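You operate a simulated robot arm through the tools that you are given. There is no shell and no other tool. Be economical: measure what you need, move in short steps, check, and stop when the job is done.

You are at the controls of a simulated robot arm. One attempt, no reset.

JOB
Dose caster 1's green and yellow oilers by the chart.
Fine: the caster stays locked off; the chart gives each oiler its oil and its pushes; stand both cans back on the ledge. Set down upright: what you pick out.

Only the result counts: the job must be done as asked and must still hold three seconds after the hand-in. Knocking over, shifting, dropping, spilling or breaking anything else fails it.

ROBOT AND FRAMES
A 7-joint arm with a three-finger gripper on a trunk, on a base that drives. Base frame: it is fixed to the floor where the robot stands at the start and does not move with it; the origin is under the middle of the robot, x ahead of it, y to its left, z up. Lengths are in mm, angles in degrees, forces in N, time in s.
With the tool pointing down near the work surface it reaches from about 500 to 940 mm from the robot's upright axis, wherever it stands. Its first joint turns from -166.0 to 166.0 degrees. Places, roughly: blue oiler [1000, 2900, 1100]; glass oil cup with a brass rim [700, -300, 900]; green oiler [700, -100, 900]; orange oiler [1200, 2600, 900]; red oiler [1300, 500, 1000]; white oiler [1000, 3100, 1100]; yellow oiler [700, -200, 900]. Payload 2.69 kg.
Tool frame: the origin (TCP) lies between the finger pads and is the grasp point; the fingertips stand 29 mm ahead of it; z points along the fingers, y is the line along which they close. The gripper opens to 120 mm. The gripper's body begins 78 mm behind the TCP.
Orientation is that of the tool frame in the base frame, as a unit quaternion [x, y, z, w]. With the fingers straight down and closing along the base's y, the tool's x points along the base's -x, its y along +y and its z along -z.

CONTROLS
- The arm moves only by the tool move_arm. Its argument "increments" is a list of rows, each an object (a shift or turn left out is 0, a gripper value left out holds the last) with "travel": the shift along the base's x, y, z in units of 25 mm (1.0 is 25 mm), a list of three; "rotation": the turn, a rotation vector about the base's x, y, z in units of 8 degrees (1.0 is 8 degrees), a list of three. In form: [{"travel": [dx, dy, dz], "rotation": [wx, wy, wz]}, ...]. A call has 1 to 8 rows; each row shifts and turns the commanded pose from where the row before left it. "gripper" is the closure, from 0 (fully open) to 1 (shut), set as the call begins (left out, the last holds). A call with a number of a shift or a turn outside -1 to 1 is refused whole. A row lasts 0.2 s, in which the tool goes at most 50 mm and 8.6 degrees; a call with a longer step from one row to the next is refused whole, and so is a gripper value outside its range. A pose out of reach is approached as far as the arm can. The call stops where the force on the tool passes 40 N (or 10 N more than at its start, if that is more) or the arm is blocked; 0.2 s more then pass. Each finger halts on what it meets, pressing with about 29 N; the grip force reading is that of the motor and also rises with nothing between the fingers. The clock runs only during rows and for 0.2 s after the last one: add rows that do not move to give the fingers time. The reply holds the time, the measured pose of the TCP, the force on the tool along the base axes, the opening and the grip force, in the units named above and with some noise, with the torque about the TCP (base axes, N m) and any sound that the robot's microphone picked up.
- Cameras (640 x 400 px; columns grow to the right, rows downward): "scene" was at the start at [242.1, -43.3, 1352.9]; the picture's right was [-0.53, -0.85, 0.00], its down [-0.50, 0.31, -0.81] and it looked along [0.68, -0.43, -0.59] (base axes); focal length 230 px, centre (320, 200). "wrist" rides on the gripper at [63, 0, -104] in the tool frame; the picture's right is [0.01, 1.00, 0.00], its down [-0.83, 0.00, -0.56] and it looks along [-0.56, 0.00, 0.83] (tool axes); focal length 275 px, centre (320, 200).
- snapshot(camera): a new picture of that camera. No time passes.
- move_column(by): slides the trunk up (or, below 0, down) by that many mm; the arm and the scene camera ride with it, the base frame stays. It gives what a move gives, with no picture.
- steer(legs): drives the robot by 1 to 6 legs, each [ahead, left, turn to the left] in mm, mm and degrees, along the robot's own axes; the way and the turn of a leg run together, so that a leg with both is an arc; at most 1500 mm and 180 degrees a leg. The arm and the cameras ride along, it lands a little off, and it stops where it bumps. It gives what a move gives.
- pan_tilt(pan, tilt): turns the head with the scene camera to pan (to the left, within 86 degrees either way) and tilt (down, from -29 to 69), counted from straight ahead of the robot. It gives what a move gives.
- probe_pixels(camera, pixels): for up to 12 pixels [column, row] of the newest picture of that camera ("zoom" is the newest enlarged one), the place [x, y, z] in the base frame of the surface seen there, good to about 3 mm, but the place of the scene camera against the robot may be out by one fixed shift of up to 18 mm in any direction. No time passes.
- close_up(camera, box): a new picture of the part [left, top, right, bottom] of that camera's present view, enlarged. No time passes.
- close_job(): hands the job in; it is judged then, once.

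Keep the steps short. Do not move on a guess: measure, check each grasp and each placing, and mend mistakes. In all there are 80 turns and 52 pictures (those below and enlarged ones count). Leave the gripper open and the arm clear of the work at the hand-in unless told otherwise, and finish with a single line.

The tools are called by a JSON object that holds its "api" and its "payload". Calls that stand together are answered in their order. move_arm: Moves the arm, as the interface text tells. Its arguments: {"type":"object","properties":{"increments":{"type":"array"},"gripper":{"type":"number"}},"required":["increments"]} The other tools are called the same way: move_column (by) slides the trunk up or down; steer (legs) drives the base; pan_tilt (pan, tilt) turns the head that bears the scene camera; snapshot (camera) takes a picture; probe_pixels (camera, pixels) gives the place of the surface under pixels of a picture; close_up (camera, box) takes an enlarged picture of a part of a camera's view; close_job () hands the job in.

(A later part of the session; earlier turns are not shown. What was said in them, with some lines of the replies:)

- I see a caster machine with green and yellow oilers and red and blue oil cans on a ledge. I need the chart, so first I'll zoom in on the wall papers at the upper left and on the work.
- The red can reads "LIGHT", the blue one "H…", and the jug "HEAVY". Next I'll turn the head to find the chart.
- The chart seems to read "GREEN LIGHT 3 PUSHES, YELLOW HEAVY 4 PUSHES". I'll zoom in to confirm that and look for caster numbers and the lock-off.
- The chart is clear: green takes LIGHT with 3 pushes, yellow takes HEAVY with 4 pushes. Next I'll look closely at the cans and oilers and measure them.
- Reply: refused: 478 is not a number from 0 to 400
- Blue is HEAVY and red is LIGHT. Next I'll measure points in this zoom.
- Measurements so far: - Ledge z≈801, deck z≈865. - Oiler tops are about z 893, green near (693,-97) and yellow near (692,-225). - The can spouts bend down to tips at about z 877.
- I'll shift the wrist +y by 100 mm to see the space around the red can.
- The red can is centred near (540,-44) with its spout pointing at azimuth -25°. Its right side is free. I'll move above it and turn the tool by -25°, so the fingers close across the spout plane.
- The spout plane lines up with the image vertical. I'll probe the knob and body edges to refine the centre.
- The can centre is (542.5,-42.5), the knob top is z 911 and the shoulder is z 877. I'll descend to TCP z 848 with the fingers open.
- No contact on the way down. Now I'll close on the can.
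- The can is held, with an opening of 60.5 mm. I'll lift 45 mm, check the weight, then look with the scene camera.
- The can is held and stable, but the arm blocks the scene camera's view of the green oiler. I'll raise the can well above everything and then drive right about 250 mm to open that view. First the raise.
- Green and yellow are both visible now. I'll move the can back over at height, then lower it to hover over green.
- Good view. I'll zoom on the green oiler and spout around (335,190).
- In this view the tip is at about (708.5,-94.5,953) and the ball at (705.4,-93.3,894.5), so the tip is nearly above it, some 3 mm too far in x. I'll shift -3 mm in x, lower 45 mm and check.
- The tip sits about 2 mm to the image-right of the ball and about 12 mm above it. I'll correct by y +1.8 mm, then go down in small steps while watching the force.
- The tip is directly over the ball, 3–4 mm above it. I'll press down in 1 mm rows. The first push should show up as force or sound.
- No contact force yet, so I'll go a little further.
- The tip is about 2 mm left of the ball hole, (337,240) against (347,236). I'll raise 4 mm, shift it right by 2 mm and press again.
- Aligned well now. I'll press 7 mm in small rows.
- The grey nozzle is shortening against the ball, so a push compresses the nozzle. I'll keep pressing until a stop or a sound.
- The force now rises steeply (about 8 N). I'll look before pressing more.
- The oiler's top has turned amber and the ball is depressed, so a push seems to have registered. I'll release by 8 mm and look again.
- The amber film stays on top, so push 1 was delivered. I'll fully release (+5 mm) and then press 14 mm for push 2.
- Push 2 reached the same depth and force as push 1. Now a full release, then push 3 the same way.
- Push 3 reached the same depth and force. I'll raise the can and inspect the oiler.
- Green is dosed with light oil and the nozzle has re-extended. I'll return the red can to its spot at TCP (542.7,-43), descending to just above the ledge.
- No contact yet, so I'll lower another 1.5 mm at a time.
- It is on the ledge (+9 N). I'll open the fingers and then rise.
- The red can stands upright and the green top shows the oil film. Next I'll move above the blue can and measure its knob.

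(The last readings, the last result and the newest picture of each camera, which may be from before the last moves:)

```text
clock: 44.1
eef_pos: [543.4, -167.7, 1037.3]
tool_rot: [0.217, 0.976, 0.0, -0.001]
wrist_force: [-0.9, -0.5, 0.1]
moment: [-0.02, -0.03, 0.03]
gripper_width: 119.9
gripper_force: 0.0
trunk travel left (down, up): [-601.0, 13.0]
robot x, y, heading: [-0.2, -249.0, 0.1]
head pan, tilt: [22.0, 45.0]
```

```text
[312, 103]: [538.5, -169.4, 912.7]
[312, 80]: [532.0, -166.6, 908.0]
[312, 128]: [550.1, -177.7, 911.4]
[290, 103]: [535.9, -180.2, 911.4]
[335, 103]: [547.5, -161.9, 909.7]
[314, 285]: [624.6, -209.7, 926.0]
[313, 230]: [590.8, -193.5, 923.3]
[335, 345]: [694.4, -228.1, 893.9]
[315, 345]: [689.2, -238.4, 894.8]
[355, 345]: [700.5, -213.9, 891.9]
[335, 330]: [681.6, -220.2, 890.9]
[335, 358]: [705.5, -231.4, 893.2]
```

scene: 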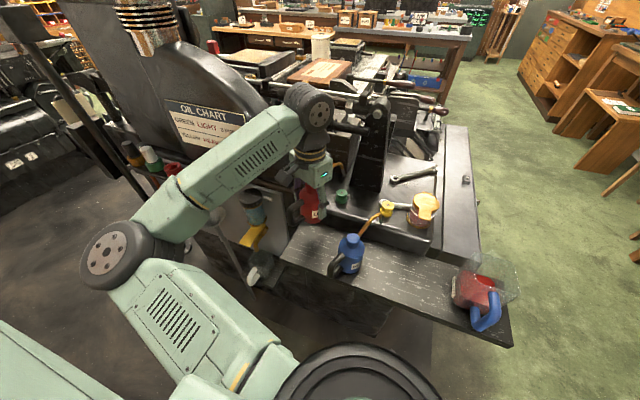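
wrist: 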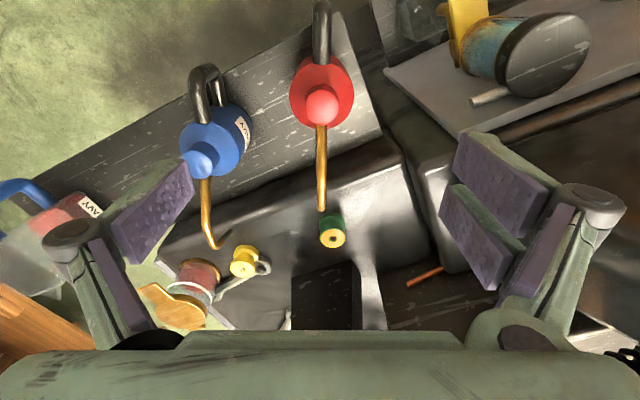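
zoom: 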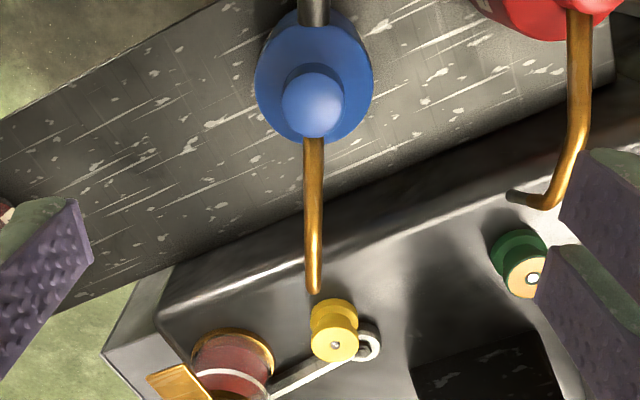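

The blue can's centre is about (541.5,-171). I'll descend.

{"api": "move_arm", "payload": {"increments": [{"travel": [-0.07, -0.12, -0.94]}, {"travel": [0, 0, -0.94]}, {"travel": [0, 0, -0.94]}, {"travel": [0, 0, -0.94]}, {"travel": [0, 0, -0.94]}, {"travel": [0, 0, -0.94]}, {"travel": [0, 0, -0.94]}, {"travel": [0, 0, -0.94]}]}}

{"api": "move_arm", "payload": {"increments": [{}, {}, {}, {}, {}], "gripper": 1}}

```text
clock: 45.9
eef_pos: [542.1, -172.7, 848.7]
tool_rot: [0.216, 0.976, 0.001, -0.001]
wrist_force: [-0.4, -1.3, 0.5]
moment: [0.0, -0.02, 0.0]
gripper_width: 119.8
gripper_force: 0.0
trunk travel left (down, up): [-601.0, 13.0]
robot x, y, heading: [4.1, -244.6, -0.0]
head pan, tilt: [22.0, 45.0]
```

```text
clock: 47.1
eef_pos: [542.3, -171.8, 849.5]
tool_rot: [0.217, 0.976, 0.001, -0.001]
wrist_force: [0.1, 0.8, 1.0]
moment: [-0.01, -0.03, 0.05]
gripper_width: 60.8
gripper_force: 27.6
trunk travel left (down, up): [-601.0, 13.0]
robot x, y, heading: [0.7, -246.4, -0.0]
head pan, tilt: [22.0, 45.0]
```

Gripped. I'll lift, then hover over yellow at about TCP (593,-179,930).

{"api": "move_arm", "payload": {"increments": [{"travel": [0, 0, 0.4]}, {"travel": [0, 0, 1]}, {"travel": [0, 0, 1]}, {"travel": [0, 0, 0.8]}, {"travel": [1, -0.15, 0]}, {"travel": [1, -0.15, 0]}, {}]}}

{"api": "snapshot", "payload": {"camera": "scene"}}

```text
clock: 48.7
eef_pos: [592.5, -179.2, 930.3]
tool_rot: [0.216, 0.976, 0.0, -0.001]
wrist_force: [-0.1, -0.1, -1.8]
moment: [-0.05, 0.05, 0.01]
gripper_width: 60.5
gripper_force: 29.5
trunk travel left (down, up): [-601.0, 13.0]
robot x, y, heading: [0.1, -248.7, -0.1]
head pan, tilt: [22.0, 45.0]
```

```text
19 pictures are left
```

scene: 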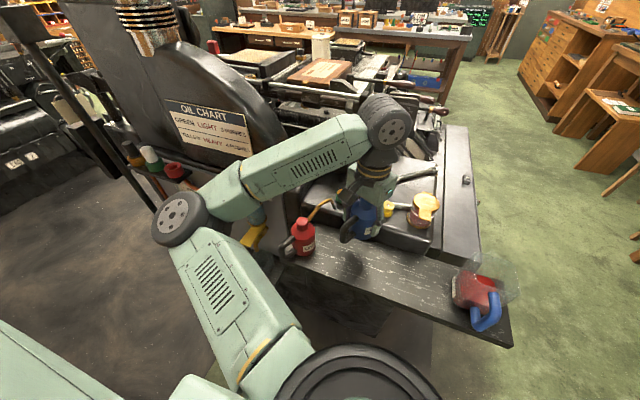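

{"api": "pan_tilt", "payload": {"pan": 8, "tilt": 45}}

{"api": "close_up", "payload": {"camera": "scene", "box": [284, 165, 364, 215]}}

```text
clock: 49.5
eef_pos: [592.0, -178.4, 929.7]
tool_rot: [0.217, 0.976, 0.0, -0.001]
wrist_force: [0.2, -0.5, -2.5]
moment: [0.01, -0.01, -0.01]
gripper_width: 60.5
gripper_force: 29.3
trunk travel left (down, up): [-601.0, 13.0]
robot x, y, heading: [-2.1, -246.1, 0.1]
head pan, tilt: [8.0, 45.0]
```

```text
8.00 times, centred on (324, 190) of scene
```

zoom: 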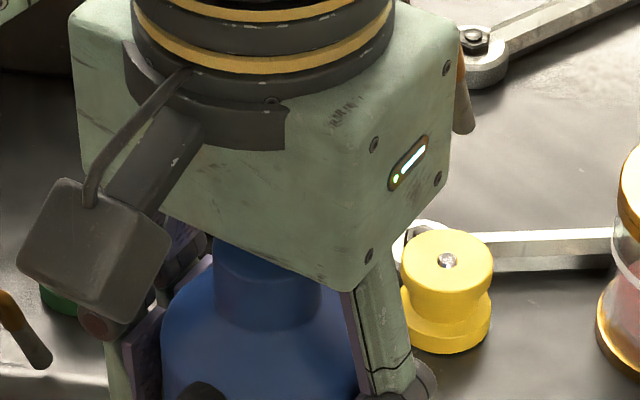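

{"api": "probe_pixels", "payload": {"camera": "zoom", "pixels": [[466, 128], [464, 115], [467, 105], [448, 261], [410, 262], [487, 262], [448, 236], [448, 287]]}}

```text
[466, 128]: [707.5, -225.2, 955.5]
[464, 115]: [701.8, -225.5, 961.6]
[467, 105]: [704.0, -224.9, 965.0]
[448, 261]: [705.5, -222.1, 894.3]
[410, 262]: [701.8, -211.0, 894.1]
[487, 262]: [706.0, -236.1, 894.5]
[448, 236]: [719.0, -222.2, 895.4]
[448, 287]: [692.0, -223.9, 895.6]
```

The tip-to-ball relation is nearly the same as in the green hover. I'll shift -1 mm in x, lower 52 mm and check.

{"api": "move_arm", "payload": {"increments": [{"travel": [-0.04, 0, -0.7]}, {"travel": [0, 0, -0.7]}, {"travel": [0, 0, -0.68]}, {}]}}

{"api": "close_up", "payload": {"camera": "scene", "box": [324, 187, 356, 207]}}

```text
clock: 50.5
eef_pos: [591.5, -179.7, 878.8]
tool_rot: [0.216, 0.976, 0.0, -0.002]
wrist_force: [-0.1, 0.5, -2.2]
moment: [0.0, 0.01, 0.0]
gripper_width: 60.7
gripper_force: 29.0
trunk travel left (down, up): [-601.0, 13.0]
robot x, y, heading: [-1.9, -253.1, -0.2]
head pan, tilt: [8.0, 45.0]
```

```text
16.00 times, centred on (340, 197) of scene
```

zoom: 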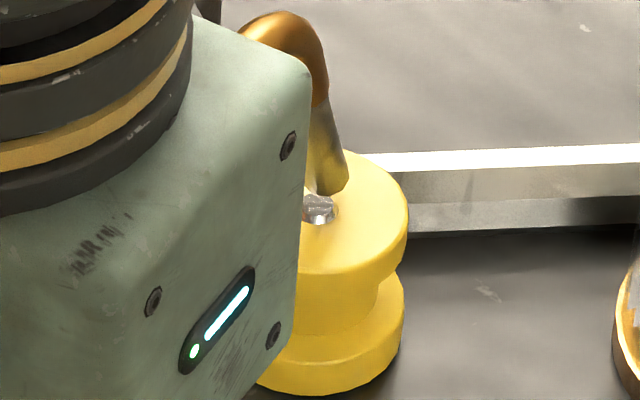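

The tip is about 1.7 mm to the right of the ball, with 5–6 mm of height left. I'll shift y +1.2 mm, go down 4 mm and check.

{"api": "move_arm", "payload": {"increments": [{"travel": [0.01, 0.05, 0]}, {"travel": [0, 0, -0.14]}, {}]}}

{"api": "close_up", "payload": {"camera": "scene", "box": [324, 187, 356, 207]}}

```text
clock: 51.3
eef_pos: [592.0, -176.8, 873.5]
tool_rot: [0.216, 0.976, 0.001, -0.001]
wrist_force: [-0.6, 0.8, -2.0]
moment: [-0.01, 0.0, -0.04]
gripper_width: 60.5
gripper_force: 29.0
trunk travel left (down, up): [-601.0, 13.0]
robot x, y, heading: [1.2, -246.8, -0.1]
head pan, tilt: [8.0, 45.0]
```

```text
16.00 times, centred on (340, 197) of scene
```

zoom: 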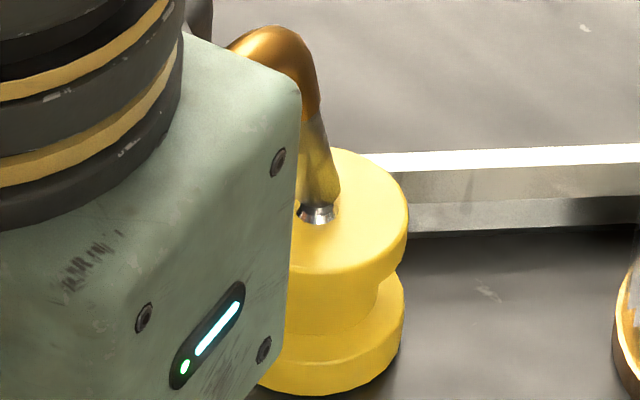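

Aligned. Push 1: I'll press 11 mm slowly.

{"api": "move_arm", "payload": {"increments": [{"travel": [0, 0, -0.08]}, {"travel": [0, 0, -0.08]}, {"travel": [0, 0, -0.08]}, {"travel": [0, 0, -0.08]}, {"travel": [0, 0, -0.06]}, {"travel": [0, 0, -0.04]}, {}]}}

{"api": "close_up", "payload": {"camera": "scene", "box": [324, 187, 356, 207]}}

```text
clock: 52.9
eef_pos: [591.9, -177.3, 863.6]
tool_rot: [0.216, 0.976, 0.0, -0.001]
wrist_force: [1.8, -0.1, 1.6]
moment: [-0.16, -0.36, 0.04]
gripper_width: 60.7
gripper_force: 28.8
trunk travel left (down, up): [-601.0, 13.0]
robot x, y, heading: [-2.4, -248.1, -0.1]
head pan, tilt: [8.0, 45.0]
```

```text
16.00 times, centred on (340, 197) of scene
```

zoom: 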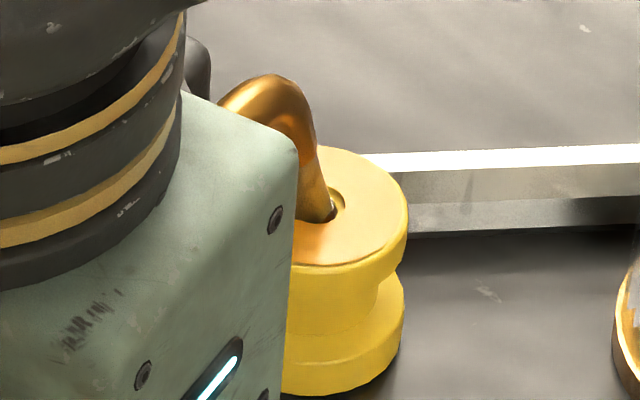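

Film appeared on yellow, so push 1 registered. Push 2: full release, then press to 1 mm deeper than before.

{"api": "move_arm", "payload": {"increments": [{"travel": [0, 0, 0.28]}, {"travel": [0, 0, 0.28]}, {}, {"travel": [0, 0, -0.2]}, {"travel": [0, 0, -0.2]}, {"travel": [0, 0, -0.12]}, {"travel": [0, 0, -0.08]}, {}]}}

```text
clock: 54.7
eef_pos: [591.2, -177.6, 863.6]
tool_rot: [0.216, 0.976, 0.0, 0.0]
wrist_force: [1.6, -0.2, 4.9]
moment: [-0.3, -0.64, 0.0]
gripper_width: 60.6
gripper_force: 29.2
trunk travel left (down, up): [-601.0, 13.0]
robot x, y, heading: [1.9, -249.3, -0.1]
head pan, tilt: [8.0, 45.0]
```

Push 2 is done (7 N). Push 3, the same stroke:

{"api": "move_arm", "payload": {"increments": [{"travel": [0, 0, 0.28]}, {"travel": [0, 0, 0.28]}, {}, {"travel": [0, 0, -0.2]}, {"travel": [0, 0, -0.2]}, {"travel": [0, 0, -0.1]}, {"travel": [0, 0, -0.07]}, {}]}}

```text
clock: 56.5
eef_pos: [591.7, -177.6, 861.3]
tool_rot: [0.216, 0.976, 0.001, -0.001]
wrist_force: [1.5, -0.9, 4.3]
moment: [-0.3, -0.58, 0.08]
gripper_width: 60.4
gripper_force: 29.6
trunk travel left (down, up): [-601.0, 13.0]
robot x, y, heading: [2.5, -247.5, -0.2]
head pan, tilt: [8.0, 45.0]
```

Push 3 is done. Push 4:

{"api": "move_arm", "payload": {"increments": [{"travel": [0, 0, 0.28]}, {"travel": [0, 0, 0.28]}, {}, {"travel": [0, 0, -0.2]}, {"travel": [0, 0, -0.2]}, {"travel": [0, 0, -0.1]}, {"travel": [0, 0, -0.07]}, {}]}}

{"api": "close_up", "payload": {"camera": "scene", "box": [324, 187, 356, 207]}}

```text
clock: 58.3
eef_pos: [591.9, -177.4, 862.2]
tool_rot: [0.217, 0.976, 0.0, 0.001]
wrist_force: [1.6, -1.0, 4.1]
moment: [-0.28, -0.62, -0.03]
gripper_width: 60.4
gripper_force: 29.5
trunk travel left (down, up): [-601.0, 13.0]
robot x, y, heading: [-0.1, -241.9, -0.0]
head pan, tilt: [8.0, 45.0]
```

```text
16.00 times, centred on (340, 197) of scene
```

zoom: 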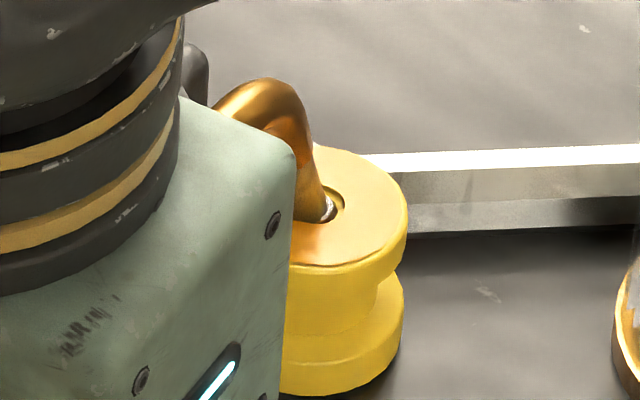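

Push 4 is done. I'll raise the can 64 mm and look at both oilers.

{"api": "move_arm", "payload": {"increments": [{"travel": [0, 0, 0.28]}, {"travel": [0, 0, 0.3]}, {"travel": [0, 0, 1]}, {"travel": [0, 0, 1]}, {"travel": [-1, 0.14, 0]}, {"travel": [-0.98, 0.1, 0]}, {}]}}

{"api": "snapshot", "payload": {"camera": "scene"}}

```text
clock: 59.9
eef_pos: [541.1, -171.5, 925.4]
tool_rot: [0.216, 0.976, 0.0, -0.001]
wrist_force: [-0.4, 1.3, -3.6]
moment: [-0.01, 0.01, 0.01]
gripper_width: 60.4
gripper_force: 28.9
trunk travel left (down, up): [-601.0, 13.0]
robot x, y, heading: [0.7, -244.0, -0.3]
head pan, tilt: [8.0, 45.0]
```

```text
13 pictures are left
```

scene: 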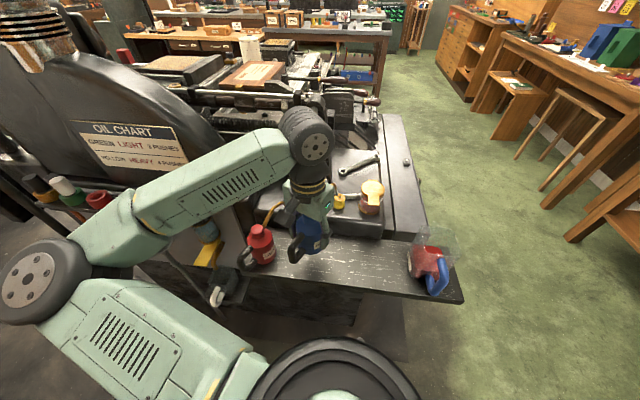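

I'm over the blue can's old spot. I'll lower it to just above the ledge and then creep down.

{"api": "move_arm", "payload": {"increments": [{"travel": [0, 0, -1]}, {"travel": [0, 0, -1]}, {"travel": [0, 0, -0.6]}, {"travel": [0, 0, -0.2]}, {}]}}

{"api": "move_arm", "payload": {"increments": [{"travel": [0, 0, -0.05]}, {"travel": [0, 0, -0.04]}, {}]}}

```text
clock: 61.1
eef_pos: [542.3, -171.8, 855.8]
tool_rot: [0.217, 0.976, 0.0, -0.001]
wrist_force: [-0.6, 0.3, -3.2]
moment: [0.04, 0.04, -0.04]
gripper_width: 60.6
gripper_force: 29.0
trunk travel left (down, up): [-601.0, 13.0]
robot x, y, heading: [-0.1, -249.0, -0.0]
head pan, tilt: [8.0, 45.0]
```

```text
clock: 61.9
eef_pos: [541.3, -171.3, 854.6]
tool_rot: [0.216, 0.976, 0.0, -0.001]
wrist_force: [-0.2, 0.0, -2.2]
moment: [0.0, 0.02, 0.02]
gripper_width: 60.6
gripper_force: 29.1
trunk travel left (down, up): [-601.0, 13.0]
robot x, y, heading: [-2.0, -246.1, -0.0]
head pan, tilt: [8.0, 45.0]
```

{"api": "move_arm", "payload": {"increments": [{"travel": [0, 0, -0.04]}, {"travel": [0, 0, -0.04]}, {"travel": [0, 0, -0.04]}, {}]}}

```text
clock: 62.9
eef_pos: [541.6, -171.4, 851.0]
tool_rot: [0.216, 0.976, 0.0, -0.001]
wrist_force: [0.5, -0.8, -2.2]
moment: [-0.01, 0.0, -0.03]
gripper_width: 60.7
gripper_force: 28.8
trunk travel left (down, up): [-601.0, 13.0]
robot x, y, heading: [-2.2, -247.5, -0.0]
head pan, tilt: [8.0, 45.0]
```

{"api": "move_arm", "payload": {"increments": [{"travel": [0, 0, -0.04]}, {"travel": [0, 0, -0.04]}, {}]}}

```text
clock: 63.7
eef_pos: [541.0, -171.4, 849.5]
tool_rot: [0.216, 0.976, 0.001, -0.001]
wrist_force: [1.0, 0.9, 4.5]
moment: [0.03, 0.14, -0.01]
gripper_width: 60.4
gripper_force: 29.1
trunk travel left (down, up): [-601.0, 13.0]
robot x, y, heading: [0.2, -247.0, -0.0]
head pan, tilt: [8.0, 45.0]
```

Contact (+7 N). I'll release, rise and check.

{"api": "move_arm", "payload": {"increments": [{}, {}, {}, {}, {}], "gripper": 0}}

{"api": "move_arm", "payload": {"increments": [{"travel": [0, 0, 0.5]}, {"travel": [0, 0, 1]}, {"travel": [0, 0, 1]}, {"travel": [0, 0, 1]}, {"travel": [0, 0, 1]}, {"travel": [0, 0, 1]}, {"travel": [0, 0, 1]}, {"travel": [0, 0, 1]}]}}

{"api": "move_arm", "payload": {"increments": [{"travel": [0, 0, 1]}, {"travel": [-0.5, 0, 1]}, {"travel": [-0.5, 0, 1]}, {"travel": [-0.5, 0, 1]}, {}]}}

{"api": "snapshot", "payload": {"camera": "wrist"}}

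{"api": "close_up", "payload": {"camera": "scene", "box": [230, 160, 390, 260]}}

```text
clock: 64.9
eef_pos: [542.2, -171.6, 848.7]
tool_rot: [0.217, 0.976, 0.001, -0.001]
wrist_force: [0.5, -0.1, -0.2]
moment: [0.0, -0.02, -0.01]
gripper_width: 120.2
gripper_force: 0.1
trunk travel left (down, up): [-601.0, 13.0]
robot x, y, heading: [-2.4, -244.4, 0.1]
head pan, tilt: [8.0, 45.0]
```

```text
clock: 66.7
eef_pos: [540.1, -170.7, 1036.8]
tool_rot: [0.217, 0.976, 0.0, -0.001]
wrist_force: [-0.6, -0.3, 0.2]
moment: [0.05, 0.01, -0.01]
gripper_width: 120.1
gripper_force: 0.1
trunk travel left (down, up): [-601.0, 13.0]
robot x, y, heading: [-1.7, -247.5, 0.2]
head pan, tilt: [8.0, 45.0]
```

```text
clock: 67.9
eef_pos: [503.9, -172.1, 1135.4]
tool_rot: [0.217, 0.976, 0.0, -0.001]
wrist_force: [-0.2, 0.5, -0.2]
moment: [0.0, 0.0, -0.01]
gripper_width: 119.7
gripper_force: 0.1
trunk travel left (down, up): [-601.0, 13.0]
robot x, y, heading: [1.2, -245.5, 0.2]
head pan, tilt: [8.0, 45.0]
```

```text
12 pictures are left
```

wrist: 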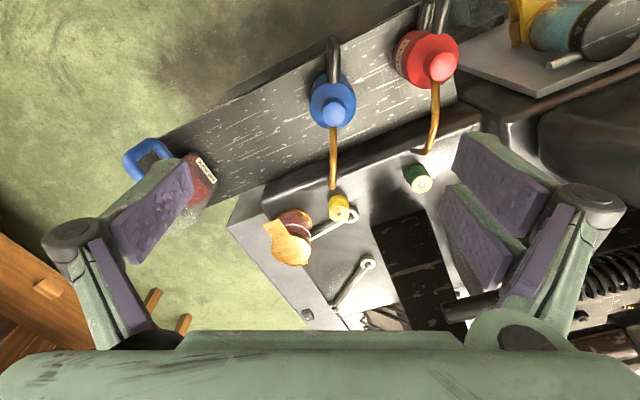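

```text
4.00 times, centred on (310, 210) of scene
```

zoom: 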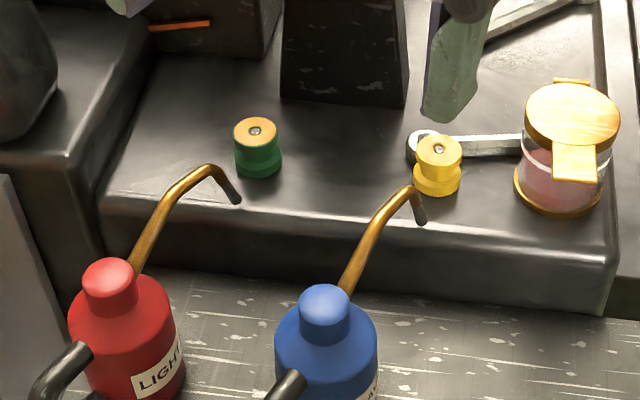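

Both cans stand upright and both oilers are wetted. One last close look at the oilers before handing in.

{"api": "close_up", "payload": {"camera": "scene", "box": [280, 180, 360, 220]}}

```text
8.00 times, centred on (320, 200) of scene
```

zoom: 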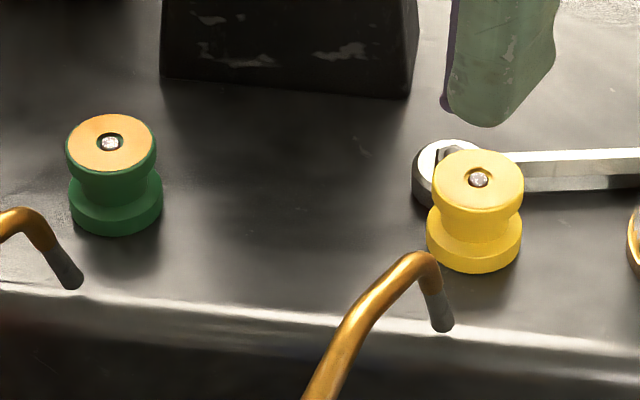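

Both oilers are clean with a film on top, and nothing is spilled or moved. The cans are on the ledge, the gripper is open and the arm is clear. Handing in.

{"api": "close_job", "payload": {}}

```text
The job is handed in.
```

Job handed in: green got 3 pushes of LIGHT and yellow 4 pushes of HEAVY, both cans stand upright on the ledge, and I did not touch the lock-off; only each oiler's first push gave a visible sign (oil film), and I judged the rest by matching depth and force.
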